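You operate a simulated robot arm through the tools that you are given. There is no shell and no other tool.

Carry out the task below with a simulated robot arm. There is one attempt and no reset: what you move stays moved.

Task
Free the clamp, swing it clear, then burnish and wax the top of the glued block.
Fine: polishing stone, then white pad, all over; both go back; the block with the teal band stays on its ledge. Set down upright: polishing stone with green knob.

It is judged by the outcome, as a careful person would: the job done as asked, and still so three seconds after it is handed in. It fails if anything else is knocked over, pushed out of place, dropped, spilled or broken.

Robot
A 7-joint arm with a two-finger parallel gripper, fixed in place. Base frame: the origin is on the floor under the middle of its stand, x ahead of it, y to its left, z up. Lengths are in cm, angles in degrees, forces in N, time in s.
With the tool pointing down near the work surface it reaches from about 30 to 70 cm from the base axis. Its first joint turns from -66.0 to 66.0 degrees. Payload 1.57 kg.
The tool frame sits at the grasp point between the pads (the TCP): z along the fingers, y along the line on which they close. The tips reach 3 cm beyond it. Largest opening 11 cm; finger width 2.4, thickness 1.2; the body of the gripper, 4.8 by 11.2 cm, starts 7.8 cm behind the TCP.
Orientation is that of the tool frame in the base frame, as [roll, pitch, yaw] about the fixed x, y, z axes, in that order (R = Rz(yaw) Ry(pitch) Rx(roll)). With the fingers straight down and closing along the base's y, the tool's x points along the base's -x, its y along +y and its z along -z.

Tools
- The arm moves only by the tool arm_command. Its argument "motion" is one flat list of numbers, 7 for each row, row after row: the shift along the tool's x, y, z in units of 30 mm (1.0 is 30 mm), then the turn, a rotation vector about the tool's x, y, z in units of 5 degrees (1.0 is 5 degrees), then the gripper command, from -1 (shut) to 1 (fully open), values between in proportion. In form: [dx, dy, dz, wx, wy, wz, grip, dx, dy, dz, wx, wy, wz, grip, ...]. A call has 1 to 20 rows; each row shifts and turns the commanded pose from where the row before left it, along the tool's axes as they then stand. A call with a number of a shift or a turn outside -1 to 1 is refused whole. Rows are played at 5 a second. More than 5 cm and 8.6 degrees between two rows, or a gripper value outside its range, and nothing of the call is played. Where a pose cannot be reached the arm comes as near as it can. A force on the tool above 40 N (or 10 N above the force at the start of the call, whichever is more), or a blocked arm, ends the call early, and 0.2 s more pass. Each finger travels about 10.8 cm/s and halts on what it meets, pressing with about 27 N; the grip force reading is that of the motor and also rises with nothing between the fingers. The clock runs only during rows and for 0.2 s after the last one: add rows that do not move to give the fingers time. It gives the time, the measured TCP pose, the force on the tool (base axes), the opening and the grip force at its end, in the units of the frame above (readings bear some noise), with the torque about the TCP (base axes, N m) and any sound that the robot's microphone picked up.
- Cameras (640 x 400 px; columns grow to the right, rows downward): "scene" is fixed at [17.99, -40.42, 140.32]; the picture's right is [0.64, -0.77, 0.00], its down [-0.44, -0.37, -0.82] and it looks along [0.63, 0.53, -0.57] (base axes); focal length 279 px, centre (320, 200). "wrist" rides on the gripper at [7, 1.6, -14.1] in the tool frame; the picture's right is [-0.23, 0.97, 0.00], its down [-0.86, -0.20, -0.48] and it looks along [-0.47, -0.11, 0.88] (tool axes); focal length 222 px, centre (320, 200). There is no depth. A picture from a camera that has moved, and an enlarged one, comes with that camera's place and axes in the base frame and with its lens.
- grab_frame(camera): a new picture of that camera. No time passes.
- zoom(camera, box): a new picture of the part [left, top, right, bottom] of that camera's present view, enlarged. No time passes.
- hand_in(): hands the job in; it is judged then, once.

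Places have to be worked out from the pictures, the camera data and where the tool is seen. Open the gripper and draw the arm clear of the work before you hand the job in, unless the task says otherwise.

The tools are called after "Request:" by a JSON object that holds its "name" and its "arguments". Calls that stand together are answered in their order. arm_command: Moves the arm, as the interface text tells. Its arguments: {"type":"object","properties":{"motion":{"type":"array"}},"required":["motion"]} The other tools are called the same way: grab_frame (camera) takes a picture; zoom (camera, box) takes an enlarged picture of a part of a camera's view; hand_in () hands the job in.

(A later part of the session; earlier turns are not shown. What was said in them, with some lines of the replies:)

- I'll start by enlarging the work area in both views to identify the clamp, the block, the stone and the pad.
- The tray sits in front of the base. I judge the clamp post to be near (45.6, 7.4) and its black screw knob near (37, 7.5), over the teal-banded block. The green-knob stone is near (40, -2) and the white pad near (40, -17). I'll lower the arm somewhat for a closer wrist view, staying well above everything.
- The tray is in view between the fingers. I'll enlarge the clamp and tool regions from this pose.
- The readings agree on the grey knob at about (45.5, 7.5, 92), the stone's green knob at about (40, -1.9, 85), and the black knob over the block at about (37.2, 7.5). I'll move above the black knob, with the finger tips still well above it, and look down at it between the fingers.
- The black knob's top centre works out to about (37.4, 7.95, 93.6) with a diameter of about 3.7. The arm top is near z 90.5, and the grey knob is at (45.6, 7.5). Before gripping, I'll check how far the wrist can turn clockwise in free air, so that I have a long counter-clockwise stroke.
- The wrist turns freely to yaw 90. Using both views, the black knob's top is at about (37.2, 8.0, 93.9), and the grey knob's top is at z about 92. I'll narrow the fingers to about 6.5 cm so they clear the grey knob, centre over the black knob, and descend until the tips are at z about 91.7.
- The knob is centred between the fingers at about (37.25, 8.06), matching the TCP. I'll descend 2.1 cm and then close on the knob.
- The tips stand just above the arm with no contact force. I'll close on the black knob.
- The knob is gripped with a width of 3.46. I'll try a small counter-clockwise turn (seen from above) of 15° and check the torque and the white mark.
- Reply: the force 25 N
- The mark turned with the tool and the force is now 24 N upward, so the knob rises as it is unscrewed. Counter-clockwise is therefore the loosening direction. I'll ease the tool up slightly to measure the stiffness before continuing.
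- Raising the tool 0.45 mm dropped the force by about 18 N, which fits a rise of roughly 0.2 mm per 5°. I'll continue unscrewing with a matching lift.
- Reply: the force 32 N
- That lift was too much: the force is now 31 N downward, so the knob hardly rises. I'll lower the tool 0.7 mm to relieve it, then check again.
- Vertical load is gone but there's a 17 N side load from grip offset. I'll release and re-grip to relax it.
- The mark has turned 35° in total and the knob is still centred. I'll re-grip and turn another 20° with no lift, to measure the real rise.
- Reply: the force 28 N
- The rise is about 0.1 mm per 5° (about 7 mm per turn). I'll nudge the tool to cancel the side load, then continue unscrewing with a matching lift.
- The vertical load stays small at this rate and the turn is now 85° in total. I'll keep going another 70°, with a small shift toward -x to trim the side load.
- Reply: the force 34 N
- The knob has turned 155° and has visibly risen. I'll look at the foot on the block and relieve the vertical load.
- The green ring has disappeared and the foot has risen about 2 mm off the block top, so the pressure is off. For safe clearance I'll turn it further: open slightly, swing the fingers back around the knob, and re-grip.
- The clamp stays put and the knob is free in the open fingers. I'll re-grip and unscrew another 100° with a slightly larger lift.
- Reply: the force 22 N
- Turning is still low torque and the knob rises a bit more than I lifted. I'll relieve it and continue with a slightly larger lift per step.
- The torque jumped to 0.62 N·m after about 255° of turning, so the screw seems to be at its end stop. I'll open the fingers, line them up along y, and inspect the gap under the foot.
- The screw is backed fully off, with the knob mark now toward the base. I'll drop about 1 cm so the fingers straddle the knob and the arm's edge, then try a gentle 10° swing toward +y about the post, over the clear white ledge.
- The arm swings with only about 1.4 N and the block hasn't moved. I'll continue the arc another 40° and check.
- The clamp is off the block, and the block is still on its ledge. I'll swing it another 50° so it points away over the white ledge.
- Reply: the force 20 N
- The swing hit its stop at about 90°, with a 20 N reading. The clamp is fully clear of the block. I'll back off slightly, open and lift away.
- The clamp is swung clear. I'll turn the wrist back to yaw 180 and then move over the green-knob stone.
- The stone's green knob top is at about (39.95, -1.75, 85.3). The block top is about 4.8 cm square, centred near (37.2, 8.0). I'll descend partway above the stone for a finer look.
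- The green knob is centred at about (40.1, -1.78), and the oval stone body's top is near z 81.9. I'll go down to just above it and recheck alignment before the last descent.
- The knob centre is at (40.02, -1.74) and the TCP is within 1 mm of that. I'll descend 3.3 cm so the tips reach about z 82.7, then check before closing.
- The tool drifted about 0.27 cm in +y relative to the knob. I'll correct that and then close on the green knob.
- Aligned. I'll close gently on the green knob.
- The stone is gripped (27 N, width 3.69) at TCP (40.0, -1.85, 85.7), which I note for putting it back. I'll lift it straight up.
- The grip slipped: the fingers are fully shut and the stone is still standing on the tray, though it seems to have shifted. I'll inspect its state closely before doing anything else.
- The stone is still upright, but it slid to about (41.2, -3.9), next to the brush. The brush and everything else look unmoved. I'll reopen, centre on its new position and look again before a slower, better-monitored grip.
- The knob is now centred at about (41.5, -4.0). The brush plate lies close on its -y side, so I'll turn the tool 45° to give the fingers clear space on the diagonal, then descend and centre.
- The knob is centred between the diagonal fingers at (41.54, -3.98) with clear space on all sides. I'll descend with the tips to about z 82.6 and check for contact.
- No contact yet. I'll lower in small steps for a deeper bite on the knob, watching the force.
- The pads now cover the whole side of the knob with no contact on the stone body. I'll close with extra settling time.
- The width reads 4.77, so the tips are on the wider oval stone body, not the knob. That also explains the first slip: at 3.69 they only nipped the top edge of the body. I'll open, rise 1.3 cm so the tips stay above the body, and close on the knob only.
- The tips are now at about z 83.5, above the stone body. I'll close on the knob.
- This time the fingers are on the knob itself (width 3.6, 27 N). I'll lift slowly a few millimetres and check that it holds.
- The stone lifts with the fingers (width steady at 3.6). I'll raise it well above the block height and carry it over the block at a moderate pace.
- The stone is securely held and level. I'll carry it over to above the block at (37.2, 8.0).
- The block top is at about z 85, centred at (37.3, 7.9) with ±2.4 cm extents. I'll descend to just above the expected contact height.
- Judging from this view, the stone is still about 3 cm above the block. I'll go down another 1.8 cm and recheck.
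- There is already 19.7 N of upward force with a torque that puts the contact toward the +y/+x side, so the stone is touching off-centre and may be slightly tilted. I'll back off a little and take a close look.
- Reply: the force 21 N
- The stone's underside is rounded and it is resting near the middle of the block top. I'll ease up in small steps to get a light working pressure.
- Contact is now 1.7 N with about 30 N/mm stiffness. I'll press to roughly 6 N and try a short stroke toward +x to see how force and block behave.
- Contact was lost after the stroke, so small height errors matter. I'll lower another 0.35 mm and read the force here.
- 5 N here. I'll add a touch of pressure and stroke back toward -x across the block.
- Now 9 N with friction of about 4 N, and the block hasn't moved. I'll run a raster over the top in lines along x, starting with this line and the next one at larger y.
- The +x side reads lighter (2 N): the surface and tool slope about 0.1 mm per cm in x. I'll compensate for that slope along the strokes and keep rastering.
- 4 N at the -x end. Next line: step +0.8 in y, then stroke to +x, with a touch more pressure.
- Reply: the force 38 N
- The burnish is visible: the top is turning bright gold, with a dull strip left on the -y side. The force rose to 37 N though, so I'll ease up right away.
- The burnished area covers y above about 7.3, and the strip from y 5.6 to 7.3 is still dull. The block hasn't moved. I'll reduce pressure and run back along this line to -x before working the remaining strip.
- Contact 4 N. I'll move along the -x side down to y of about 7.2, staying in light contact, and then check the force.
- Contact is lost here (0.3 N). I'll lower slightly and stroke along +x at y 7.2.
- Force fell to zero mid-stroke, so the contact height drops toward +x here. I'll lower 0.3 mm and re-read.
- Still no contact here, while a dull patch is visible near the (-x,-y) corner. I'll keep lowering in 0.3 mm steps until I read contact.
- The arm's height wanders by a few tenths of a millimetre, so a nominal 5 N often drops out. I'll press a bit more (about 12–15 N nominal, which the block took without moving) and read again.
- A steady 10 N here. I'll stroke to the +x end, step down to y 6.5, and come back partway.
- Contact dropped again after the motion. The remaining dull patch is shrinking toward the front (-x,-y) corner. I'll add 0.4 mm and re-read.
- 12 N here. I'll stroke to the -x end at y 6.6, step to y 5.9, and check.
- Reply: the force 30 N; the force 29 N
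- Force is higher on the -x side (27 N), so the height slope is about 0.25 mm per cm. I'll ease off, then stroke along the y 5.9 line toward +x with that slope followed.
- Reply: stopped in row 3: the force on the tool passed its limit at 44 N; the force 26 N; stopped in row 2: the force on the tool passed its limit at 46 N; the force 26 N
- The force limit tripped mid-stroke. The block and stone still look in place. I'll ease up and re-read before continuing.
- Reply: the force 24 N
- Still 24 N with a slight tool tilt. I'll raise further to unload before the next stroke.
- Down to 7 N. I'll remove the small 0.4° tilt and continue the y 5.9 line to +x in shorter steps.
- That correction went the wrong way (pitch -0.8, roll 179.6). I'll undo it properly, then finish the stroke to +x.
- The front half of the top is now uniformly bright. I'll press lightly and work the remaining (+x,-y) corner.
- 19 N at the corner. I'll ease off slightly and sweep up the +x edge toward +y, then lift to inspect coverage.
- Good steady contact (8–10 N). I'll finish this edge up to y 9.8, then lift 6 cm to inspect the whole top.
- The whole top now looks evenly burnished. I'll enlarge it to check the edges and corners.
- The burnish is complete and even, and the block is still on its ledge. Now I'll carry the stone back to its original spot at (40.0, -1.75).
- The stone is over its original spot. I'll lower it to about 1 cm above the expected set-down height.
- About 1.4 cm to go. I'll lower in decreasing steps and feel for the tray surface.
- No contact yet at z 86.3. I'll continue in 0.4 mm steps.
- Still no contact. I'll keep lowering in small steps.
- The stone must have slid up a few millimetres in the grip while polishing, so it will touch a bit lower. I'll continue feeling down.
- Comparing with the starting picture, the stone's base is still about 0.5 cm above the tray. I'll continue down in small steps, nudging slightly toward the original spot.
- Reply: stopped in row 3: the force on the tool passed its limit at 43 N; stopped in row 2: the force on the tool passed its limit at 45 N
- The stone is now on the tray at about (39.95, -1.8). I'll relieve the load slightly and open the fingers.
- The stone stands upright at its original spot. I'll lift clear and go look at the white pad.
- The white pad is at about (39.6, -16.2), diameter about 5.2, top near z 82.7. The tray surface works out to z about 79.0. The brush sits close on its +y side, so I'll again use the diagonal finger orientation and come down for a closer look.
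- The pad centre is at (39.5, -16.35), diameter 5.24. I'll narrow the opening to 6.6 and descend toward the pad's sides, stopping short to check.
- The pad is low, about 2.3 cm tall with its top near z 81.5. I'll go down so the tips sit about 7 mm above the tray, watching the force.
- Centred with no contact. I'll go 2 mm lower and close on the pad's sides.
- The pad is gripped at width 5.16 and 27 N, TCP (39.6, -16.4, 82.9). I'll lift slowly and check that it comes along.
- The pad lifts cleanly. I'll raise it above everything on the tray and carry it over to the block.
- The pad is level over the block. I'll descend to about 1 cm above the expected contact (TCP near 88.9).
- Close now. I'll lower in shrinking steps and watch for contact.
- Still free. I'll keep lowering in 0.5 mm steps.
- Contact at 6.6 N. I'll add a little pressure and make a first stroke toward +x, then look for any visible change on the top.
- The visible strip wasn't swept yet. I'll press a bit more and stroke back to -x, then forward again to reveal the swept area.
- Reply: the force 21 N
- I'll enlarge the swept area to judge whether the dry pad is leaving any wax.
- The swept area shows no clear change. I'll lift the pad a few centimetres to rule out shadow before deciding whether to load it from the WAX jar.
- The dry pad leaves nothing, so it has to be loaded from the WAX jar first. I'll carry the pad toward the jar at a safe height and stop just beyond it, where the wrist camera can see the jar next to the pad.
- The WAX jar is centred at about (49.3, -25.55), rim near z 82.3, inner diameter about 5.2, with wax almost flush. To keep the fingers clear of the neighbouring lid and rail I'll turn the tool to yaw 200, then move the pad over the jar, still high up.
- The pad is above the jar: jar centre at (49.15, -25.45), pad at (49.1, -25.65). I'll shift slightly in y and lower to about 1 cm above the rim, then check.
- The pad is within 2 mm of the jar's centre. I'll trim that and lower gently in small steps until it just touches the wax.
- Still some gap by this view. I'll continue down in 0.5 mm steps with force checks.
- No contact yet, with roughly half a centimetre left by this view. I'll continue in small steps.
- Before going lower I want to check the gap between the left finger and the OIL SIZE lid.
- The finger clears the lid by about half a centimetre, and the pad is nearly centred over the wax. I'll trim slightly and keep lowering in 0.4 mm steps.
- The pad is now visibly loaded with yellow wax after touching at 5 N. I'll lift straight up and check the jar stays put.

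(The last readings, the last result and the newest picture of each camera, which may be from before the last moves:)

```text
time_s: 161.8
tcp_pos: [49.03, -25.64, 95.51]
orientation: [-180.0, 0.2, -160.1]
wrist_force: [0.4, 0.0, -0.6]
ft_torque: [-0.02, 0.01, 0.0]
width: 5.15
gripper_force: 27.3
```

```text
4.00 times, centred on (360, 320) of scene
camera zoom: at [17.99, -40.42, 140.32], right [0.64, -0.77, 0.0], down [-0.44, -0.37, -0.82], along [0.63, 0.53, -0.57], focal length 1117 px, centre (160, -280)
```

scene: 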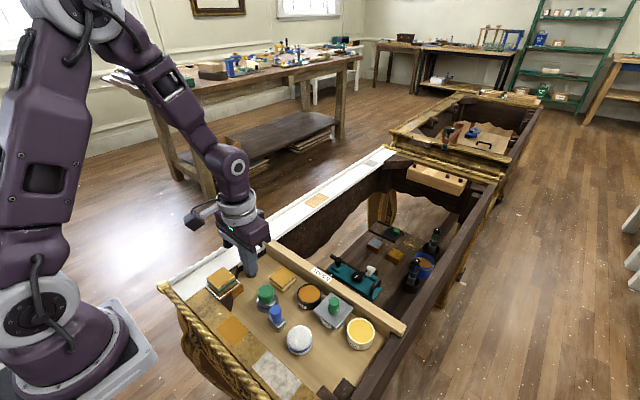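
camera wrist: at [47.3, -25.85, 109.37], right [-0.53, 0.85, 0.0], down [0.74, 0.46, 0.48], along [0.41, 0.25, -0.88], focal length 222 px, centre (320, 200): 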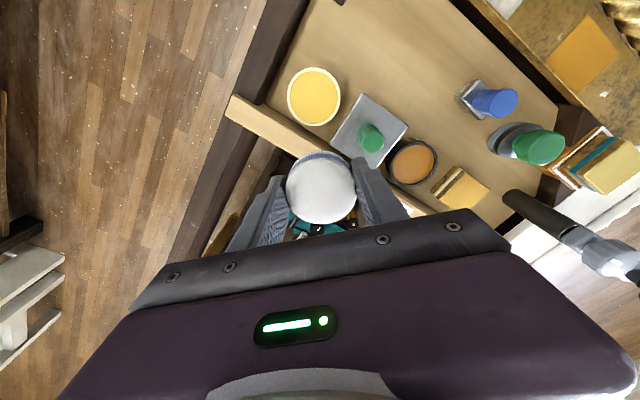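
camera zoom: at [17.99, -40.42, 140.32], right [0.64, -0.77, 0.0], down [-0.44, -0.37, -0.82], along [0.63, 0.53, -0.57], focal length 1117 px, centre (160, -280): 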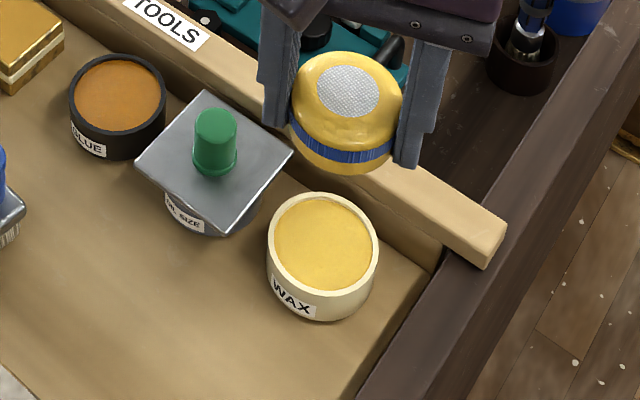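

The jar is undisturbed. I'll turn back to yaw 225 and carry the loaded pad to the block.

Request:
{"name": "arm_command", "arguments": {"motion": [0, 0, 0, 0, 0, -1, -1, 0, 0, 0, 0, 0, -1, -1, 0, 0, 0, 0, 0, -1, -1, 0, 0, 0, 0, 0, -1, -1, 0, 0, 0, 0, 0, -1, -1, -0.2, 0.41, 0, 0, 0, 0, -1, -0.397, 0.8226, 0, 0, 0, 0, -1, -0.397, 0.8226, 0, 0, 0, 0, -1, -0.397, 0.8226, 0, 0, 0, 0, -1, -0.397, 0.8226, 0, 0, 0, 0, -1, -0.397, 0.8226, 0, 0, 0, 0, -1, -0.397, 0.8226, 0, 0, 0, 0, -1, -0.397, 0.8226, 0, 0, 0, 0, -1, -0.397, 0.8226, 0, 0, 0, 0, -1, -0.397, 0.8226, 0, 0, 0, 0, -1, -0.397, 0.8226, 0, 0, 0, 0, -1, -0.397, 0.8226, 0, 0, 0, 0, -1, -0.397, 0.8226, 0, 0, 0, 0, -1, -0.2, 0.41, 0, 0, 0, 0, -1]}}

Request:
{"name": "zoom", "arguments": {"camera": "scene", "box": [180, 240, 280, 302]}}

Request:
{"name": "zoom", "arguments": {"camera": "wrist", "box": [220, 80, 420, 205]}}

```text
time_s: 165.8
tcp_pos: [37.24, 8.09, 95.47]
orientation: [-179.9, 0.1, -135.1]
wrist_force: [0.0, 0.2, 0.0]
ft_torque: [0.02, 0.0, 0.0]
width: 5.14
gripper_force: 26.6
```

```text
6.40 times, centred on (230, 271) of scene
camera zoom: at [17.99, -40.42, 140.32], right [0.64, -0.77, 0.0], down [-0.44, -0.37, -0.82], along [0.63, 0.53, -0.57], focal length 1788 px, centre (896, -254)
```

zoom: 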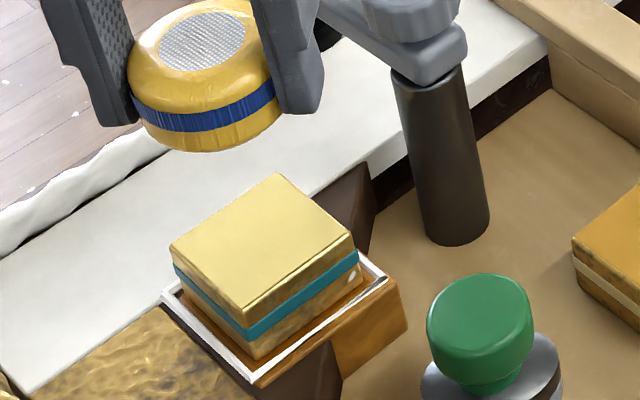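

```text
3.20 times, centred on (320, 142) of wrist
camera zoom: at [31.04, 4.37, 109.46], right [-0.53, 0.85, 0.0], down [0.74, 0.46, 0.48], along [0.41, 0.25, -0.88], focal length 711 px, centre (320, 384)
```

zoom: 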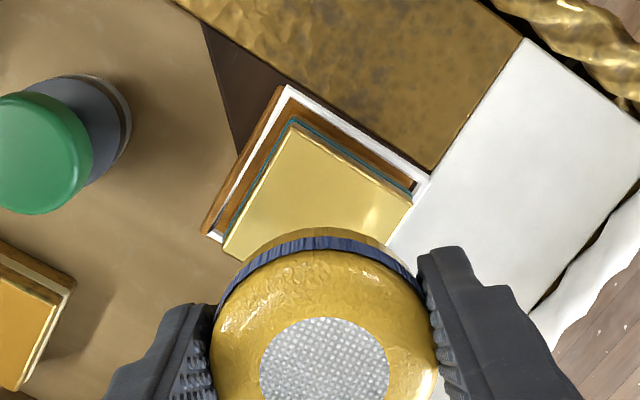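

The loaded pad is over the block. I'll descend to just above contact.

Request:
{"name": "arm_command", "arguments": {"motion": [0, 0, 0.5, 0, 0, 0, -1, 0, 0, 0.6, 0, 0, 0, -1, 0, 0, 0.5, 0, 0, 0, -1, 0, 0, 0.3, 0, 0, 0, -1, 0, 0, 0.05, 0, 0, 0, -1, 0, 0, 0, 0, 0, 0, -1]}}

Request:
{"name": "arm_command", "arguments": {"motion": [0, 0, 0.03, 0, 0, 0, -1, 0, 0, 0.03, 0, 0, 0, -1, 0, 0, 0.03, 0, 0, 0, -1, 0, 0, 0, 0, 0, 0, -1]}}

Request:
{"name": "zoom", "arguments": {"camera": "scene", "box": [190, 245, 250, 295]}}

```text
time_s: 167.2
tcp_pos: [37.23, 8.06, 89.5]
orientation: [-179.9, 0.2, -135.1]
wrist_force: [0.0, 0.4, 0.0]
ft_torque: [0.02, -0.03, 0.01]
width: 5.12
gripper_force: 26.8
```

```text
time_s: 168.2
tcp_pos: [37.26, 8.01, 89.46]
orientation: [-179.8, 0.2, -135.0]
wrist_force: [-0.3, 0.9, -0.5]
ft_torque: [-0.04, -0.01, 0.0]
width: 5.13
gripper_force: 27.0
```

```text
8.00 times, centred on (220, 270) of scene
camera zoom: at [17.99, -40.42, 140.32], right [0.64, -0.77, 0.0], down [-0.44, -0.37, -0.82], along [0.63, 0.53, -0.57], focal length 2235 px, centre (1120, -360)
```

zoom: 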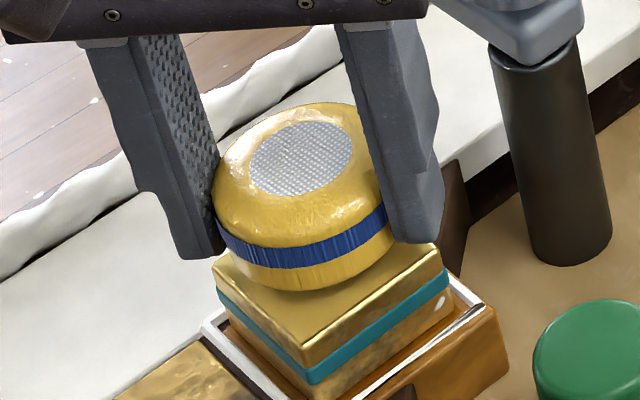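

A few millimetres remain. I'll lower in 0.5 mm steps until contact.

Request:
{"name": "arm_command", "arguments": {"motion": [0, 0, 0.017, 0, 0, 0, -1, 0, 0, 0.017, 0, 0, 0, -1, 0, 0, 0.017, 0, 0, 0, -1, 0, 0, 0, 0, 0, 0, -1]}}

Request:
{"name": "arm_command", "arguments": {"motion": [0, 0, 0.015, 0, 0, 0, -1, 0, 0, 0.015, 0, 0, 0, -1, 0, 0, 0, 0, 0, 0, -1]}}

Request:
{"name": "arm_command", "arguments": {"motion": [0, 0, 0.012, 0, 0, 0, -1, 0, 0, 0.012, 0, 0, 0, -1, 0, 0, 0, 0, 0, 0, -1]}}

```text
time_s: 169.2
tcp_pos: [37.13, 7.84, 89.19]
orientation: [-179.9, 0.2, -135.1]
wrist_force: [0.2, -0.5, -0.1]
ft_torque: [-0.02, -0.01, -0.01]
width: 5.16
gripper_force: 27.2
```

```text
time_s: 170.0
tcp_pos: [37.24, 8.0, 89.07]
orientation: [-179.9, 0.2, -135.1]
wrist_force: [0.7, 0.3, -0.3]
ft_torque: [0.0, 0.02, 0.0]
width: 5.15
gripper_force: 27.1
```

```text
time_s: 170.8
tcp_pos: [37.22, 7.91, 89.1]
orientation: [-179.8, 0.2, -135.0]
wrist_force: [0.1, 0.7, -0.3]
ft_torque: [0.0, 0.0, 0.0]
width: 5.12
gripper_force: 26.8
```

Not touching yet at about z 89.0. I'll continue with the same small steps.

Request:
{"name": "arm_command", "arguments": {"motion": [0, 0, 0.012, 0, 0, 0, -1, 0, 0, 0.012, 0, 0, 0, -1, 0, 0, 0, 0, 0, 0, -1]}}

Request:
{"name": "arm_command", "arguments": {"motion": [0, 0, 0.01, 0, 0, 0, -1, 0, 0, 0.01, 0, 0, 0, -1, 0, 0, 0, 0, 0, 0, -1]}}

```text
time_s: 171.6
tcp_pos: [37.27, 7.94, 88.99]
orientation: [-179.8, 0.3, -135.0]
wrist_force: [-0.1, -0.4, -0.2]
ft_torque: [-0.01, 0.01, 0.03]
width: 5.15
gripper_force: 27.7
```

```text
time_s: 172.4
tcp_pos: [37.23, 7.9, 88.97]
orientation: [-179.9, 0.2, -135.1]
wrist_force: [0.7, -2.2, 11.8]
ft_torque: [-0.08, -0.01, -0.05]
width: 5.13
gripper_force: 27.6
```

Contact at 12 N. Now I'll begin the waxing raster, stroking to +x first with slight slope compensation.

Request:
{"name": "arm_command", "arguments": {"motion": [-0.2, -0.2, 0.003, 0, 0, 0, -1, -0.2, -0.2, 0.003, 0, 0, 0, -1, 0, 0, 0, 0, 0, 0, -1]}}

Request:
{"name": "zoom", "arguments": {"camera": "scene", "box": [190, 245, 250, 295]}}

Request:
{"name": "zoom", "arguments": {"camera": "wrist", "box": [220, 100, 420, 225]}}

```text
time_s: 173.2
tcp_pos: [38.94, 8.07, 88.86]
orientation: [-179.9, 0.2, -135.0]
wrist_force: [-4.4, 0.6, 13.0]
ft_torque: [0.04, 0.43, -0.01]
width: 5.12
gripper_force: 26.9
```

```text
8.00 times, centred on (220, 270) of scene
camera zoom: at [17.97, -40.42, 140.32], right [0.64, -0.77, 0.0], down [-0.44, -0.37, -0.82], along [0.63, 0.53, -0.57], focal length 2235 px, centre (1120, -360)
```

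zoom: 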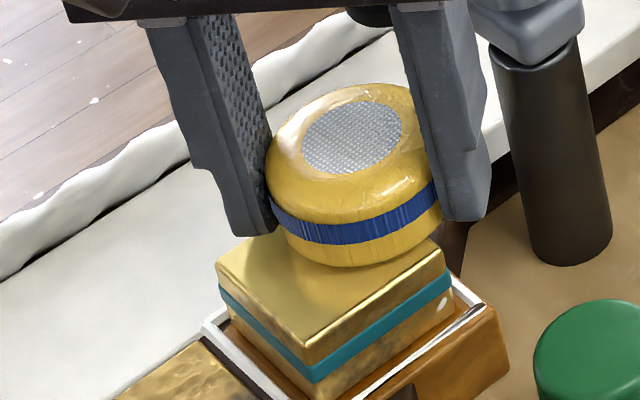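

```text
3.20 times, centred on (320, 162) of wrist
camera zoom: at [32.76, 4.27, 102.86], right [-0.53, 0.85, 0.0], down [0.74, 0.46, 0.48], along [0.41, 0.25, -0.88], focal length 711 px, centre (320, 320)
```

zoom: 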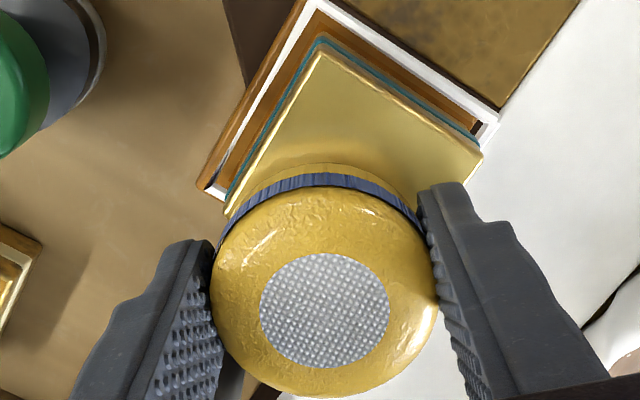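

A steady 13 N. I'll stroke back to the -x side and then forward, and look for the wax film.

Request:
{"name": "arm_command", "arguments": {"motion": [0.189, 0.189, -0.003, 0, 0, 0, -1, 0.189, 0.189, -0.003, 0, 0, 0, -1, 0.189, 0.189, -0.003, 0, 0, 0, -1, 0.189, 0.189, -0.003, 0, 0, 0, -1, 0, 0, 0, 0, 0, 0, -1]}}

Request:
{"name": "zoom", "arguments": {"camera": "scene", "box": [190, 245, 250, 295]}}

```text
time_s: 174.4
tcp_pos: [35.83, 8.01, 88.82]
orientation: [-179.8, 0.3, -135.0]
wrist_force: [11.9, 2.0, 26.0]
ft_torque: [0.18, -0.91, -0.02]
width: 5.14
gripper_force: 27.2
```

```text
8.00 times, centred on (220, 270) of scene
camera zoom: at [17.99, -40.42, 140.32], right [0.64, -0.77, 0.0], down [-0.44, -0.37, -0.82], along [0.63, 0.53, -0.57], focal length 2235 px, centre (1120, -360)
```

zoom: 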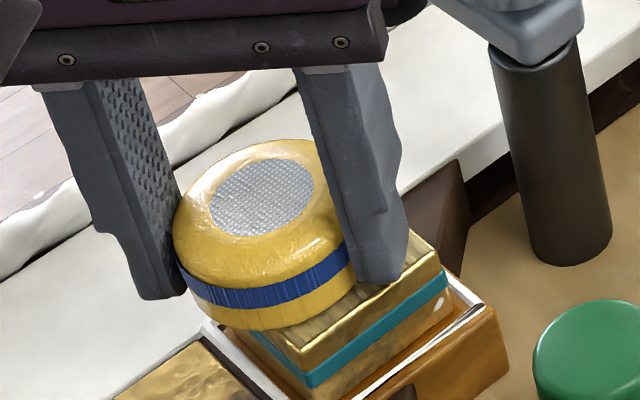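

A streaky wax film is now visible where the pad passed. I'll ease the 26 N down a bit and continue with the next line at larger y.

Request:
{"name": "arm_command", "arguments": {"motion": [-0.17, 0.17, -0.013, 0, 0, 0, -1, -0.189, -0.189, 0.003, 0, 0, 0, -1, -0.189, -0.189, 0.003, 0, 0, 0, -1, 0, 0, 0, 0, 0, 0, -1]}}

Request:
{"name": "zoom", "arguments": {"camera": "wrist", "box": [220, 100, 420, 225]}}

```text
time_s: 175.4
tcp_pos: [37.28, 8.76, 88.94]
orientation: [-179.8, 0.2, -135.1]
wrist_force: [-0.3, 0.5, -0.9]
ft_torque: [0.03, -0.01, -0.02]
width: 5.18
gripper_force: 26.7
```

```text
3.20 times, centred on (320, 162) of wrist
camera zoom: at [31.19, 5.02, 102.95], right [-0.53, 0.85, 0.0], down [0.74, 0.46, 0.48], along [0.41, 0.25, -0.88], focal length 711 px, centre (320, 320)
```

zoom: 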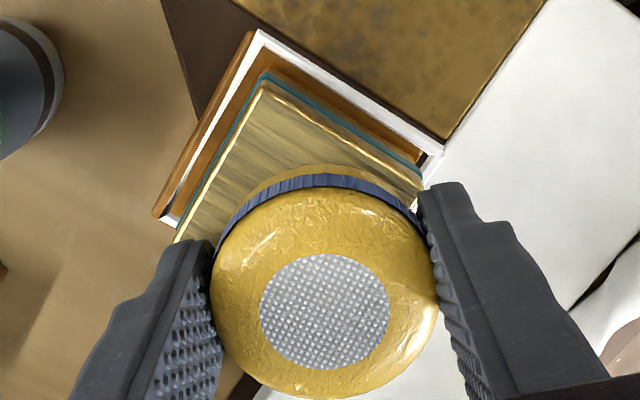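

The film already covers the visible -x part evenly. Contact is lost here, so I'll press 0.4 mm and go on.

Request:
{"name": "arm_command", "arguments": {"motion": [0, 0, 0.013, 0, 0, 0, -1, 0, 0, 0, 0, 0, 0, -1]}}

Request:
{"name": "arm_command", "arguments": {"motion": [-0.15, -0.15, 0.003, 0, 0, 0, -1, -0.15, -0.15, 0.003, 0, 0, 0, -1, -0.1, 0.1, 0, 0, 0, 0, -1, 0, 0, 0, 0, 0, 0, -1]}}

Request:
{"name": "zoom", "arguments": {"camera": "scene", "box": [190, 245, 250, 295]}}

```text
time_s: 176.0
tcp_pos: [37.33, 8.72, 88.88]
orientation: [-179.8, 0.2, -134.9]
wrist_force: [-0.2, 0.6, 0.0]
ft_torque: [0.0, -0.01, -0.01]
width: 5.14
gripper_force: 26.8
```

```text
time_s: 177.0
tcp_pos: [38.57, 9.09, 88.9]
orientation: [-179.9, 0.2, -135.2]
wrist_force: [0.7, 0.0, -0.6]
ft_torque: [-0.02, 0.02, -0.03]
width: 5.16
gripper_force: 27.2
```

```text
8.00 times, centred on (220, 270) of scene
camera zoom: at [17.99, -40.42, 140.32], right [0.64, -0.77, 0.0], down [-0.44, -0.37, -0.82], along [0.63, 0.53, -0.57], focal length 2235 px, centre (1120, -360)
```

zoom: 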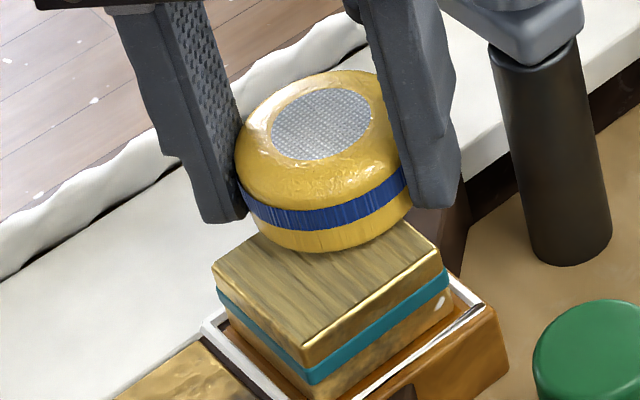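

The visible top is now evenly streaked with wax. I'll regain contact and work the back (+x,+y) corner too.

Request:
{"name": "arm_command", "arguments": {"motion": [0, 0, 0.013, 0, 0, 0, -1, 0, 0, 0, 0, 0, 0, -1]}}

Request:
{"name": "arm_command", "arguments": {"motion": [0, 0, 0.008, 0, 0, 0, -1, 0, 0, 0, 0, 0, 0, -1]}}

```text
time_s: 177.6
tcp_pos: [38.61, 8.99, 88.91]
orientation: [-179.8, 0.2, -135.1]
wrist_force: [0.0, 0.0, 0.6]
ft_torque: [0.01, -0.01, -0.02]
width: 5.17
gripper_force: 27.2
```

```text
time_s: 178.2
tcp_pos: [38.58, 9.12, 88.92]
orientation: [-179.9, 0.2, -135.0]
wrist_force: [0.6, -0.4, 0.7]
ft_torque: [0.03, 0.01, -0.02]
width: 5.13
gripper_force: 27.0
```

Still barely touching. I'll lower a bit more.

Request:
{"name": "arm_command", "arguments": {"motion": [0, 0, 0.01, 0, 0, 0, -1, 0, 0, 0, 0, 0, 0, -1]}}

Request:
{"name": "arm_command", "arguments": {"motion": [0, 0, 0.006, 0, 0, 0, -1, 0, 0, 0, 0, 0, 0, -1]}}

```text
time_s: 178.8
tcp_pos: [38.69, 9.05, 88.97]
orientation: [-179.9, 0.3, -134.9]
wrist_force: [-0.1, -0.1, 3.8]
ft_torque: [-0.06, 0.07, -0.03]
width: 5.14
gripper_force: 26.9
```

```text
time_s: 179.4
tcp_pos: [38.59, 9.2, 88.68]
orientation: [-179.9, 0.3, -135.0]
wrist_force: [-0.3, 0.3, 28.0]
ft_torque: [-0.21, 0.3, 0.01]
width: 5.15
gripper_force: 27.0
```

28 N now. I'll ease slightly and rub the back corner: toward +x, then +y, then back to -x along the +y edge.

Request:
{"name": "arm_command", "arguments": {"motion": [0, 0, -0.007, 0, 0, 0, -1, -0.12, -0.12, 0.001, 0, 0, 0, -1, -0.12, 0.12, 0, 0, 0, 0, -1, 0, 0, 0, 0, 0, 0, -1]}}

Request:
{"name": "arm_command", "arguments": {"motion": [0.19, 0.19, -0.003, 0, 0, 0, -1, 0.19, 0.19, -0.003, 0, 0, 0, -1, 0.19, 0.19, -0.003, 0, 0, 0, -1, 0, 0, 0, 0, 0, 0, -1]}}

Request:
{"name": "zoom", "arguments": {"camera": "scene", "box": [190, 245, 250, 295]}}

```text
time_s: 180.4
tcp_pos: [39.09, 9.68, 88.78]
orientation: [-179.9, 0.1, -135.1]
wrist_force: [-0.2, -4.4, 8.4]
ft_torque: [-0.31, 0.12, 0.02]
width: 5.12
gripper_force: 26.8
```

```text
time_s: 181.4
tcp_pos: [36.69, 9.7, 88.8]
orientation: [-179.7, 0.3, -135.0]
wrist_force: [7.0, 2.3, 15.8]
ft_torque: [-0.07, -0.49, 0.1]
width: 5.14
gripper_force: 26.7
```

```text
8.00 times, centred on (220, 270) of scene
camera zoom: at [17.99, -40.42, 140.32], right [0.64, -0.77, 0.0], down [-0.44, -0.37, -0.82], along [0.63, 0.53, -0.57], focal length 2235 px, centre (1120, -360)
```

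zoom: 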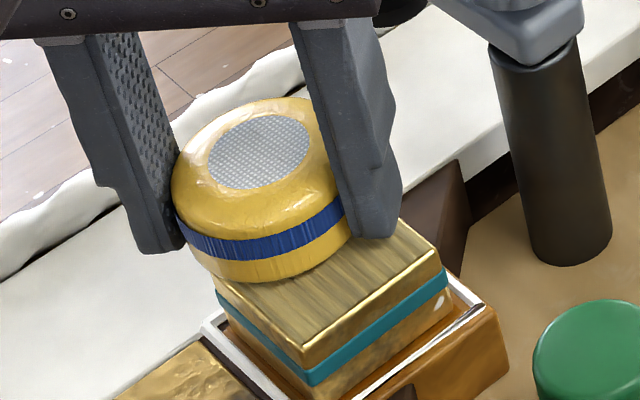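

16 N and good film. I'll sweep down the -x side to y about 6.4, then along the -y edge to +x.

Request:
{"name": "arm_command", "arguments": {"motion": [0.06, 0.06, -0.006, 0, 0, 0, -1, 0.189, -0.189, 0, 0, 0, 0, -1, 0.189, -0.189, 0, 0, 0, 0, -1, 0, 0, 0, 0, 0, 0, -1]}}

Request:
{"name": "arm_command", "arguments": {"motion": [0.189, -0.189, 0.002, 0, 0, 0, -1, 0.189, -0.189, 0, 0, 0, 0, -1, 0, 0, 0, 0, 0, 0, -1]}}

```text
time_s: 182.4
tcp_pos: [36.24, 7.99, 88.87]
orientation: [-179.9, 0.1, -135.1]
wrist_force: [-1.3, 0.0, -0.4]
ft_torque: [0.0, 0.0, 0.04]
width: 5.14
gripper_force: 26.9
```

```text
time_s: 183.2
tcp_pos: [36.4, 6.5, 88.77]
orientation: [-179.8, 0.3, -135.1]
wrist_force: [3.2, 4.3, 9.9]
ft_torque: [0.33, -0.19, 0.0]
width: 5.15
gripper_force: 27.6
```

10 N here. Now the -y edge toward +x.

Request:
{"name": "arm_command", "arguments": {"motion": [0.03, -0.03, 0.001, 0, 0, 0, -1, -0.17, -0.17, 0.002, 0, 0, 0, -1, -0.17, -0.17, 0.002, 0, 0, 0, -1, 0, 0, 0, 0, 0, 0, -1]}}

Request:
{"name": "arm_command", "arguments": {"motion": [-0.17, -0.17, 0.003, 0, 0, 0, -1, -0.17, -0.17, 0.003, 0, 0, 0, -1, 0, 0, 0, 0, 0, 0, -1]}}

Request:
{"name": "zoom", "arguments": {"camera": "scene", "box": [190, 245, 250, 295]}}

```text
time_s: 184.2
tcp_pos: [37.78, 6.29, 88.93]
orientation: [-179.9, 0.1, -135.0]
wrist_force: [1.3, 0.1, -0.6]
ft_torque: [-0.01, -0.02, 0.02]
width: 5.14
gripper_force: 27.2
```

```text
time_s: 185.0
tcp_pos: [39.3, 6.16, 88.88]
orientation: [-179.9, 0.2, -135.1]
wrist_force: [-0.6, 0.2, 2.4]
ft_torque: [0.07, 0.09, 0.04]
width: 5.17
gripper_force: 27.4
```

```text
8.00 times, centred on (220, 270) of scene
camera zoom: at [17.99, -40.42, 140.32], right [0.64, -0.77, 0.0], down [-0.44, -0.37, -0.82], along [0.63, 0.53, -0.57], focal length 2235 px, centre (1120, -360)
```

zoom: 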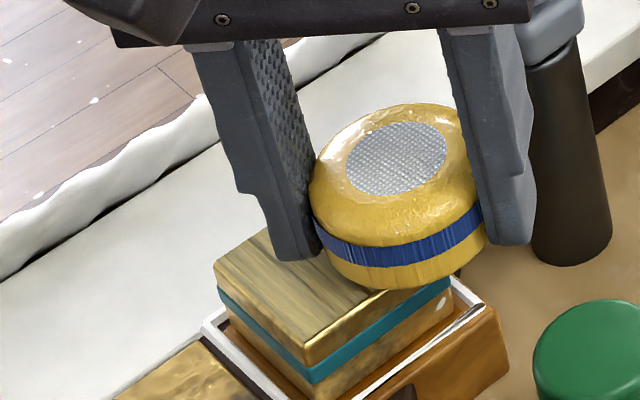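

Light contact at the (+x,-y) corner. I'll press a little and sweep up the +x edge, then lift to inspect.

Request:
{"name": "arm_command", "arguments": {"motion": [0, 0, 0.009, 0, 0, 0, -1, 0, 0, 0, 0, 0, 0, -1]}}

Request:
{"name": "arm_command", "arguments": {"motion": [0.1, 0.1, 0, 0, 0, 0, -1, -0.15, 0.15, 0, 0, 0, 0, -1, -0.15, 0.15, 0, 0, 0, 0, -1, -0.15, 0.15, 0, 0, 0, 0, -1, 0, 0, 0, 0, 0, 0, -1]}}

Request:
{"name": "arm_command", "arguments": {"motion": [0, 0, -0.2, 0, 0, 0, -1, 0, 0, -0.6, 0, 0, 0, -1, 0, 0, -1, 0, 0, 0, -1, 0, 0, -0.4, 0, 0, 0, -1, 0, 0, 0, 0, 0, 0, -1]}}

Request:
{"name": "zoom", "arguments": {"camera": "scene", "box": [205, 260, 245, 292]}}

Request:
{"name": "zoom", "arguments": {"camera": "wrist", "box": [260, 80, 380, 160]}}

```text
time_s: 185.6
tcp_pos: [39.29, 6.25, 88.75]
orientation: [-179.9, 0.2, -135.1]
wrist_force: [-2.2, -1.8, 7.2]
ft_torque: [0.01, 0.25, 0.04]
width: 5.14
gripper_force: 27.3
```

```text
time_s: 186.8
tcp_pos: [38.79, 8.08, 88.55]
orientation: [-179.9, 0.3, -135.1]
wrist_force: [-1.6, -12.2, 25.2]
ft_torque: [-0.48, 0.21, 0.07]
width: 5.14
gripper_force: 27.1
```

```text
time_s: 188.0
tcp_pos: [38.8, 8.26, 95.38]
orientation: [-179.9, 0.3, -135.0]
wrist_force: [-0.5, 0.2, 0.1]
ft_torque: [0.03, 0.0, -0.01]
width: 5.14
gripper_force: 27.7
```

```text
12.50 times, centred on (225, 276) of scene
camera zoom: at [17.99, -40.42, 140.32], right [0.64, -0.77, 0.0], down [-0.44, -0.37, -0.82], along [0.63, 0.53, -0.57], focal length 3492 px, centre (1508, -750)
```

zoom: 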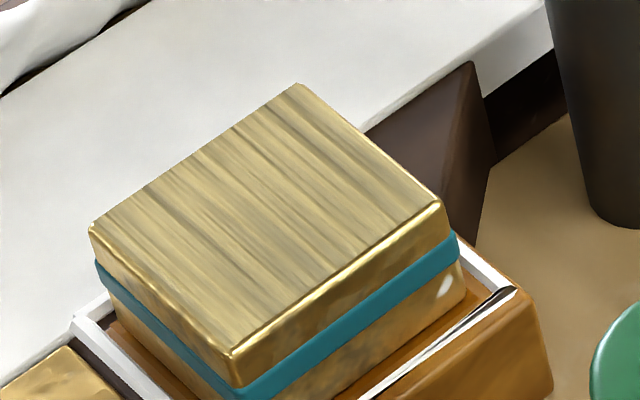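

```text
5.00 times, centred on (320, 120) of wrist
camera zoom: at [32.73, 4.46, 109.28], right [-0.53, 0.85, 0.0], down [0.74, 0.46, 0.48], along [0.41, 0.25, -0.88], focal length 1111 px, centre (320, 600)
```

zoom: 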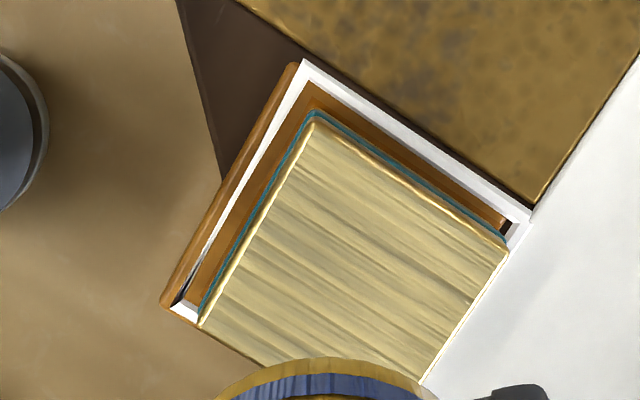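

The whole top is now evenly waxed and the block hasn't shifted. Next, the pad goes back to its original place at (39.6, -16.4).

Request:
{"name": "arm_command", "arguments": {"motion": [0.28, -0.3, 0, 0, 0, 0, -1, 0.561, -0.5987, 0, 0, 0, 0, -1, 0.561, -0.5987, 0, 0, 0, 0, -1, 0.561, -0.5987, 0, 0, 0, 0, -1, 0.561, -0.5987, 0, 0, 0, 0, -1, 0.561, -0.5987, 0, 0, 0, 0, -1, 0.561, -0.5987, 0, 0, 0, 0, -1, 0.561, -0.5987, 0, 0, 0, 0, -1, 0.561, -0.5987, 0, 0, 0, 0, -1, 0.561, -0.5987, 0, 0, 0, 0, -1, 0.28, -0.3, 0, 0, 0, 0, -1, 0, 0, 0, 0, 0, 0, -1]}}

Request:
{"name": "zoom", "arguments": {"camera": "scene", "box": [230, 270, 350, 360]}}

Request:
{"name": "zoom", "arguments": {"camera": "wrist", "box": [160, 60, 480, 260]}}

```text
time_s: 190.6
tcp_pos: [39.53, -16.35, 95.39]
orientation: [-179.9, 0.1, -135.0]
wrist_force: [-0.2, 1.0, -1.3]
ft_torque: [0.0, -0.03, 0.0]
width: 5.13
gripper_force: 26.8
```

```text
4.44 times, centred on (290, 315) of scene
camera zoom: at [17.99, -40.42, 140.32], right [0.64, -0.77, 0.0], down [-0.44, -0.37, -0.82], along [0.63, 0.53, -0.57], focal length 1242 px, centre (453, -311)
```

zoom: 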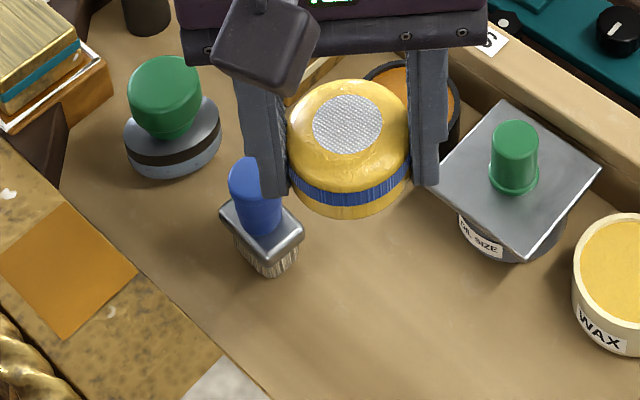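

```text
2.00 times, centred on (320, 160) of wrist
camera zoom: at [33.46, -20.04, 109.36], right [-0.53, 0.85, 0.0], down [0.74, 0.46, 0.48], along [0.41, 0.25, -0.88], focal length 444 px, centre (320, 280)
```

zoom: 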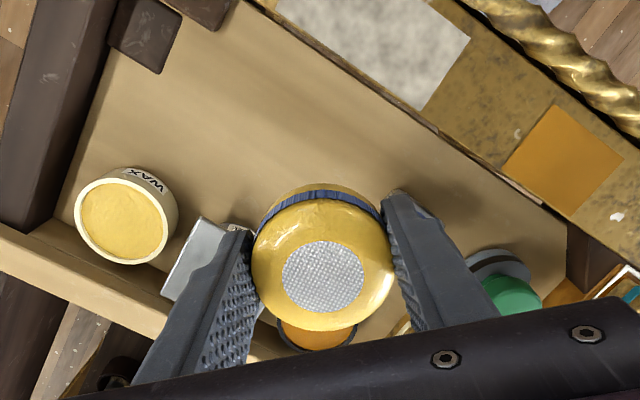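

The pad is over its spot and the brush and lid are clear of the fingers. I'll lower to about 1 cm above the tray.

Request:
{"name": "arm_command", "arguments": {"motion": [0, 0, 0.6, 0, 0, 0, -1, 0, 0, 0.9, 0, 0, 0, -1, 0, 0, 0.9, 0, 0, 0, -1, 0, 0, 0.9, 0, 0, 0, -1, 0, 0, 0.45, 0, 0, 0, -1, 0, 0, 0, 0, 0, 0, -1]}}

Request:
{"name": "zoom", "arguments": {"camera": "scene", "box": [250, 300, 350, 362]}}

```text
time_s: 192.0
tcp_pos: [39.54, -16.39, 84.04]
orientation: [-179.9, 0.2, -135.0]
wrist_force: [-0.3, -0.6, 0.0]
ft_torque: [0.0, -0.04, -0.01]
width: 5.15
gripper_force: 27.0
```

```text
6.40 times, centred on (300, 331) of scene
camera zoom: at [17.99, -40.42, 140.32], right [0.64, -0.77, 0.0], down [-0.44, -0.37, -0.82], along [0.63, 0.53, -0.57], focal length 1788 px, centre (448, -638)
```

zoom: 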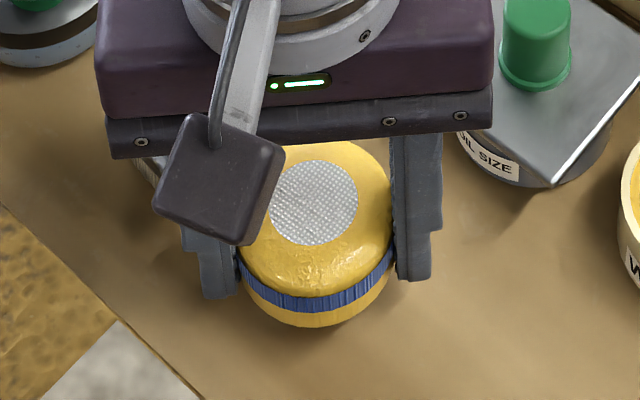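

Lined up with its original outline. I'll lower in shrinking steps and feel for the tray.

Request:
{"name": "arm_command", "arguments": {"motion": [0, 0, 0.15, 0, 0, 0, -1, 0, 0, 0.1, 0, 0, 0, -1, 0, 0, 0.05, 0, 0, 0, -1, 0, 0, 0, 0, 0, 0, -1]}}

Request:
{"name": "arm_command", "arguments": {"motion": [0, 0, 0.017, 0, 0, 0, -1, 0, 0, 0.017, 0, 0, 0, -1, 0, 0, 0.017, 0, 0, 0, -1, 0, 0, 0, 0, 0, 0, -1]}}

Request:
{"name": "arm_command", "arguments": {"motion": [0, 0, 0.015, 0, 0, 0, -1, 0, 0, 0.015, 0, 0, 0, -1, 0, 0, 0, 0, 0, 0, -1]}}

```text
time_s: 193.0
tcp_pos: [39.65, -16.26, 83.14]
orientation: [-179.8, 0.2, -135.1]
wrist_force: [-0.4, -0.2, -0.2]
ft_torque: [-0.01, 0.01, -0.04]
width: 5.15
gripper_force: 26.5
```

```text
time_s: 194.0
tcp_pos: [39.84, -16.35, 83.04]
orientation: [-179.8, 0.2, -135.1]
wrist_force: [0.2, -0.1, -0.8]
ft_torque: [-0.02, 0.01, 0.01]
width: 5.14
gripper_force: 27.0
```

```text
time_s: 194.8
tcp_pos: [39.7, -16.47, 83.01]
orientation: [-179.9, 0.2, -135.0]
wrist_force: [-0.5, -0.3, -0.3]
ft_torque: [-0.02, 0.01, 0.01]
width: 5.12
gripper_force: 26.8
```

No contact yet. I'll continue in small steps.

Request:
{"name": "arm_command", "arguments": {"motion": [0, 0, 0.013, 0, 0, 0, -1, 0, 0, 0.013, 0, 0, 0, -1, 0, 0, 0, 0, 0, 0, -1]}}

Request:
{"name": "arm_command", "arguments": {"motion": [0, 0, 0.013, 0, 0, 0, -1, 0, 0, 0.013, 0, 0, 0, -1, 0, 0, 0, 0, 0, 0, -1]}}

Request:
{"name": "arm_command", "arguments": {"motion": [0, 0, 0.013, 0, 0, 0, -1, 0, 0, 0, 0, 0, 0, -1]}}

Request:
{"name": "zoom", "arguments": {"camera": "scene", "box": [250, 300, 350, 362]}}

```text
time_s: 195.6
tcp_pos: [39.71, -16.42, 82.91]
orientation: [-180.0, 0.2, -135.0]
wrist_force: [-0.1, -0.2, -0.1]
ft_torque: [-0.03, 0.03, 0.02]
width: 5.13
gripper_force: 26.9
```

```text
time_s: 196.4
tcp_pos: [39.76, -16.41, 82.86]
orientation: [-180.0, 0.2, -135.1]
wrist_force: [-0.4, -0.8, -0.7]
ft_torque: [0.0, 0.01, 0.02]
width: 5.13
gripper_force: 27.1
```

```text
time_s: 197.0
tcp_pos: [39.7, -16.59, 82.64]
orientation: [-179.9, 0.2, -135.1]
wrist_force: [0.6, -0.9, 0.1]
ft_torque: [0.0, 0.02, 0.0]
width: 5.15
gripper_force: 26.9
```

```text
6.40 times, centred on (300, 331) of scene
camera zoom: at [17.99, -40.42, 140.32], right [0.64, -0.77, 0.0], down [-0.44, -0.37, -0.82], along [0.63, 0.53, -0.57], focal length 1788 px, centre (448, -638)
```

zoom: 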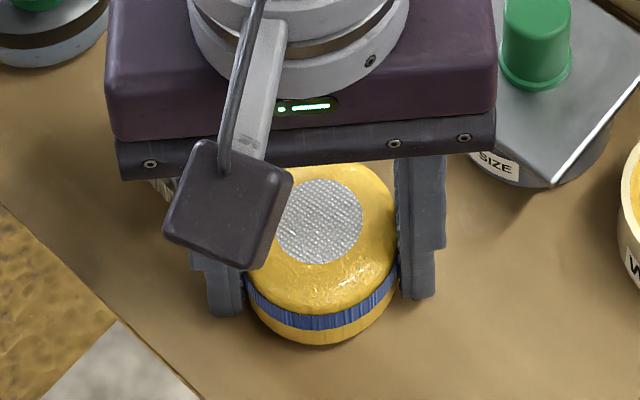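

By comparison with the starting picture, a few millimetres remain. I'll continue gently.

Request:
{"name": "arm_command", "arguments": {"motion": [0, 0, 0.013, 0, 0, 0, -1, 0, 0, 0.013, 0, 0, 0, -1, 0, 0, 0, 0, 0, 0, -1]}}

Request:
{"name": "arm_command", "arguments": {"motion": [0, 0, 0.013, 0, 0, 0, -1, 0, 0, 0.01, 0, 0, 0, -1, 0, 0, 0, 0, 0, 0, -1]}}

Request:
{"name": "arm_command", "arguments": {"motion": [0, 0, 0.01, 0, 0, 0, -1, 0, 0, 0, 0, 0, 0, -1]}}

```text
time_s: 197.8
tcp_pos: [39.69, -16.5, 82.78]
orientation: [-179.9, 0.2, -135.1]
wrist_force: [-1.4, -1.2, -0.6]
ft_torque: [-0.02, -0.02, 0.01]
width: 5.13
gripper_force: 26.9
```

```text
time_s: 198.6
tcp_pos: [39.67, -16.5, 82.58]
orientation: [-179.7, 0.1, -135.1]
wrist_force: [-4.4, 2.9, 30.2]
ft_torque: [0.5, -0.19, 0.03]
width: 5.14
gripper_force: 27.0
```

```text
time_s: 199.2
tcp_pos: [39.7, -16.45, 82.61]
orientation: [-179.8, 0.2, -135.0]
wrist_force: [-2.8, 1.0, 28.1]
ft_torque: [0.26, 0.08, 0.03]
width: 5.11
gripper_force: 27.3
```

The pad is down on the tray at its spot. I'll relieve the load and open the fingers.

Request:
{"name": "arm_command", "arguments": {"motion": [0, 0, -0.02, 0, 0, 0, -1, 0, 0, 0, 0, 0, 0, -0.03, 0, 0, 0, 0, 0, 0, 0.1, 0, 0, 0, 0, 0, 0, 0.2, 0, 0, 0, 0, 0, 0, 0.2]}}

Request:
{"name": "zoom", "arguments": {"camera": "scene", "box": [250, 300, 350, 362]}}

Request:
{"name": "zoom", "arguments": {"camera": "wrist", "box": [200, 100, 440, 250]}}

```text
time_s: 200.4
tcp_pos: [39.81, -16.47, 82.62]
orientation: [-179.8, 0.2, -135.0]
wrist_force: [0.2, 0.5, -1.3]
ft_torque: [0.03, 0.02, 0.0]
width: 6.61
gripper_force: 0.0
```

```text
6.40 times, centred on (300, 331) of scene
camera zoom: at [17.99, -40.42, 140.32], right [0.64, -0.77, 0.0], down [-0.44, -0.37, -0.82], along [0.63, 0.53, -0.57], focal length 1788 px, centre (448, -638)
```

zoom: 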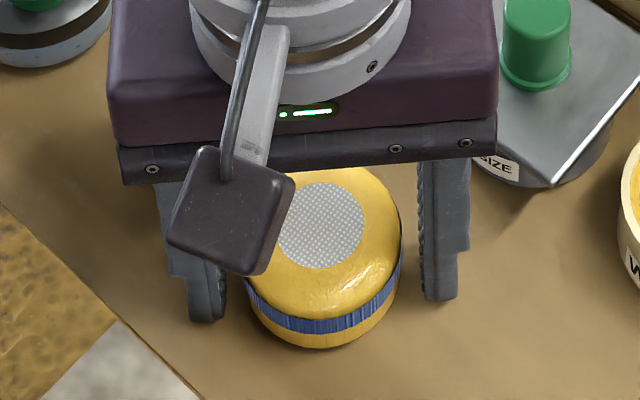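

```text
2.67 times, centred on (320, 175) of wrist
camera zoom: at [33.62, -20.17, 96.54], right [-0.53, 0.85, 0.0], down [0.74, 0.46, 0.48], along [0.41, 0.25, -0.88], focal length 592 px, centre (320, 267)
```

zoom: 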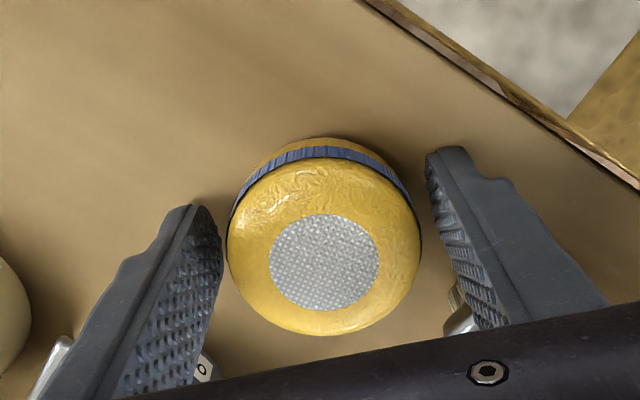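

The pad is set down flat, within a few millimetres of where it started. I'll lift straight up and clear.

Request:
{"name": "arm_command", "arguments": {"motion": [0, 0, -0.4, 0, 0, 0, 0.2, 0, 0, -0.8, 0, 0, 0, 0.2, 0, 0, -1, 0, 0, 0, 0.2, 0, 0, -1, 0, 0, 0, 0.2, 0, 0, -1, 0, 0, 0, 0.2, 0, 0, -1, 0, 0, 0, 0.2, 0, 0, -1, 0, 0, 0, 0.2, 0, 0, -1, 0, 0, 0, 0.2, 0, 0, 0, 0, 0, 0, 0.5]}}

Request:
{"name": "grab_frame", "arguments": {"camera": "scene"}}

Request:
{"name": "zoom", "arguments": {"camera": "scene", "box": [180, 220, 420, 400]}}

Request:
{"name": "grab_frame", "arguments": {"camera": "wrist"}}

```text
time_s: 202.4
tcp_pos: [39.58, -16.57, 104.55]
orientation: [-179.9, 0.3, -135.0]
wrist_force: [0.7, -0.1, 0.1]
ft_torque: [0.02, -0.02, 0.0]
width: 8.25
gripper_force: 0.0
```

```text
taken
```

scene: 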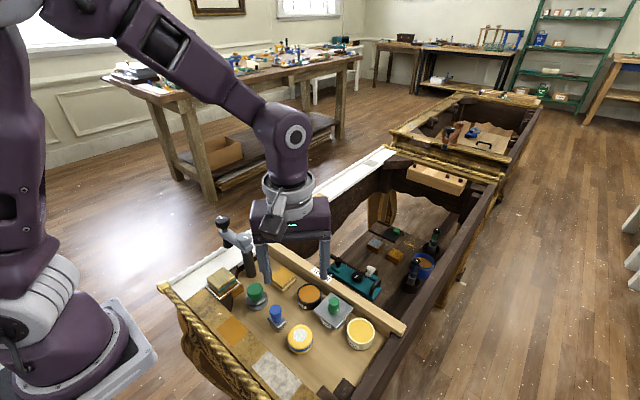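

```text
2.22 times, centred on (300, 310) of scene
camera zoom: at [17.99, -40.42, 140.32], right [0.64, -0.77, 0.0], down [-0.44, -0.37, -0.82], along [0.63, 0.53, -0.57], focal length 621 px, centre (364, -44)
```

zoom: 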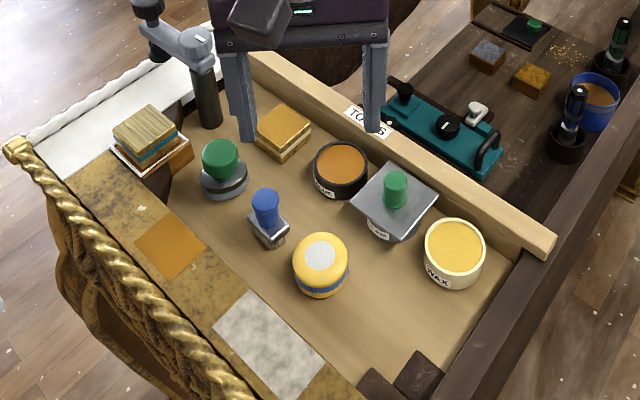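

```text
taken
camera wrist: at [33.55, -20.32, 118.5], right [-0.53, 0.85, 0.0], down [0.74, 0.46, 0.48], along [0.41, 0.25, -0.88], focal length 222 px, centre (320, 200)
```

wrist: 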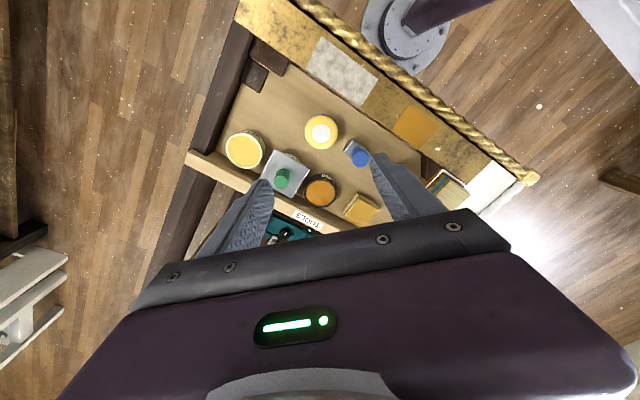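

Everything stands where it was: stone and pad are back in place, the block is waxed on its ledge, and the clamp is swung aside. I'll raise the arm well clear with the gripper fully open, then do a final check.

Request:
{"name": "arm_command", "arguments": {"motion": [0, 0, -1, 0, 0, 1, 1, 0, 0, -1, 0, 0, 1, 1, 0, 0, -1, 0, 0, 1, 1, 0, 0, -1, 0, 0, 1, 1, 0, 0, -1, 0, 0, 1, 1, 0, 0, 0, 0, 0, 1, 1, 0, 0, 0, 0, 0, 1, 1, 0, 0, 0, 0, 0, 1, 1, 0, 0, 0, 0, 0, 1, 1, 0, 0, 0, 0, 0, 0, 1]}}

Request:
{"name": "zoom", "arguments": {"camera": "scene", "box": [190, 205, 310, 305]}}

Request:
{"name": "zoom", "arguments": {"camera": "scene", "box": [205, 255, 285, 315]}}

Request:
{"name": "zoom", "arguments": {"camera": "wrist", "box": [160, 60, 480, 260]}}

```text
time_s: 204.6
tcp_pos: [39.68, -16.39, 119.25]
orientation: [179.9, 0.2, 179.8]
wrist_force: [-0.7, -0.8, -0.3]
ft_torque: [-0.02, -0.01, -0.01]
width: 11.01
gripper_force: 0.0
```

```text
4.00 times, centred on (250, 255) of scene
camera zoom: at [17.99, -40.42, 140.32], right [0.64, -0.77, 0.0], down [-0.44, -0.37, -0.82], along [0.63, 0.53, -0.57], focal length 1117 px, centre (600, -20)
```

zoom: 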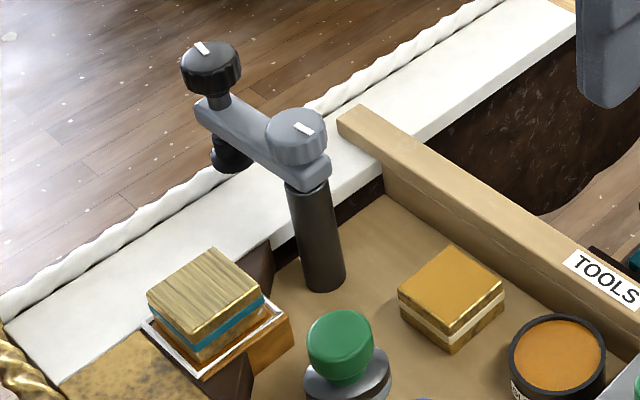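

```text
6.67 times, centred on (245, 285) of scene
camera zoom: at [17.99, -40.42, 140.32], right [0.64, -0.77, 0.0], down [-0.44, -0.37, -0.82], along [0.63, 0.53, -0.57], focal length 1862 px, centre (820, -367)
```

zoom: 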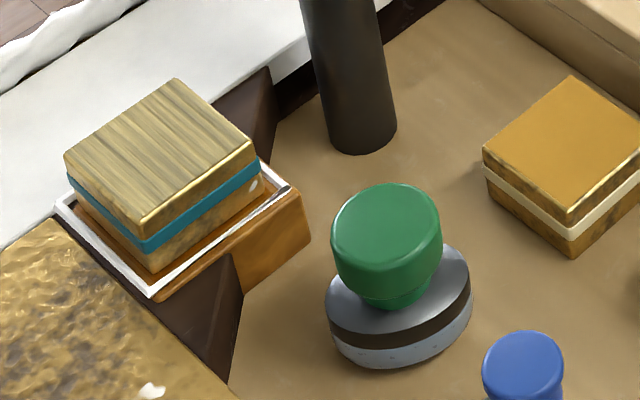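

```text
2.00 times, centred on (320, 160) of wrist
camera zoom: at [32.64, -14.8, 133.21], right [0.23, 0.97, 0.0], down [0.85, -0.2, 0.48], along [0.47, -0.11, -0.88], focal length 444 px, centre (320, 280)
```

zoom: 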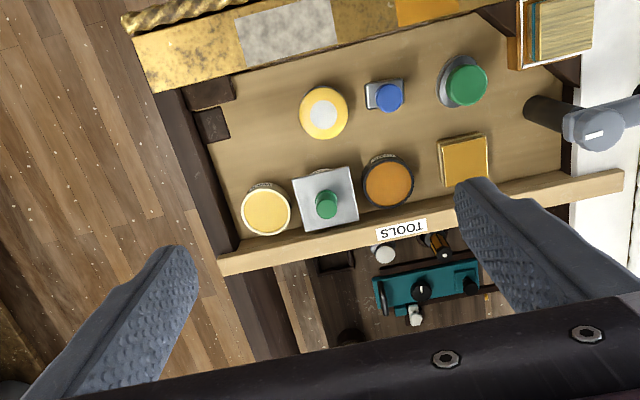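

The final view shows:
- the clamp swung clear of the block
- the teal-banded block on its ledge with its top burnished and waxed all over
- the stone upright in its place and the pad back in its place
- nothing else disturbed

The gripper is open and high above the work, so I'll hand it in.

Request:
{"name": "hand_in", "arguments": {}}

```text
The job is handed in.
```

I freed the clamp and swung it clear, then burnished and waxed the whole top of the glued block. I've handed the job in. In the final pictures the top was evenly covered, and the block with the teal band was still on its ledge.

- **Stone:** it is back upright within about 1 mm of where it stood, turned slightly from its original angle. On the first lift my grip slipped and it slid about 3 cm across the tray. It stayed upright and touched nothing else. A second grip on the green knob held for the burnishing.
- **White pad:** it left no wax when dry, so I loaded it from the WAX jar before waxing. It is back about 4 mm from its starting spot and is now coated with wax.
- **Pressure:** the height was hard to hold steady, so pressure on the block was uneven. It reached about 45 N in two spikes while burnishing, and the block did not visibly move.

Nothing else looked moved or knocked over. The gripper is open and well above the work.
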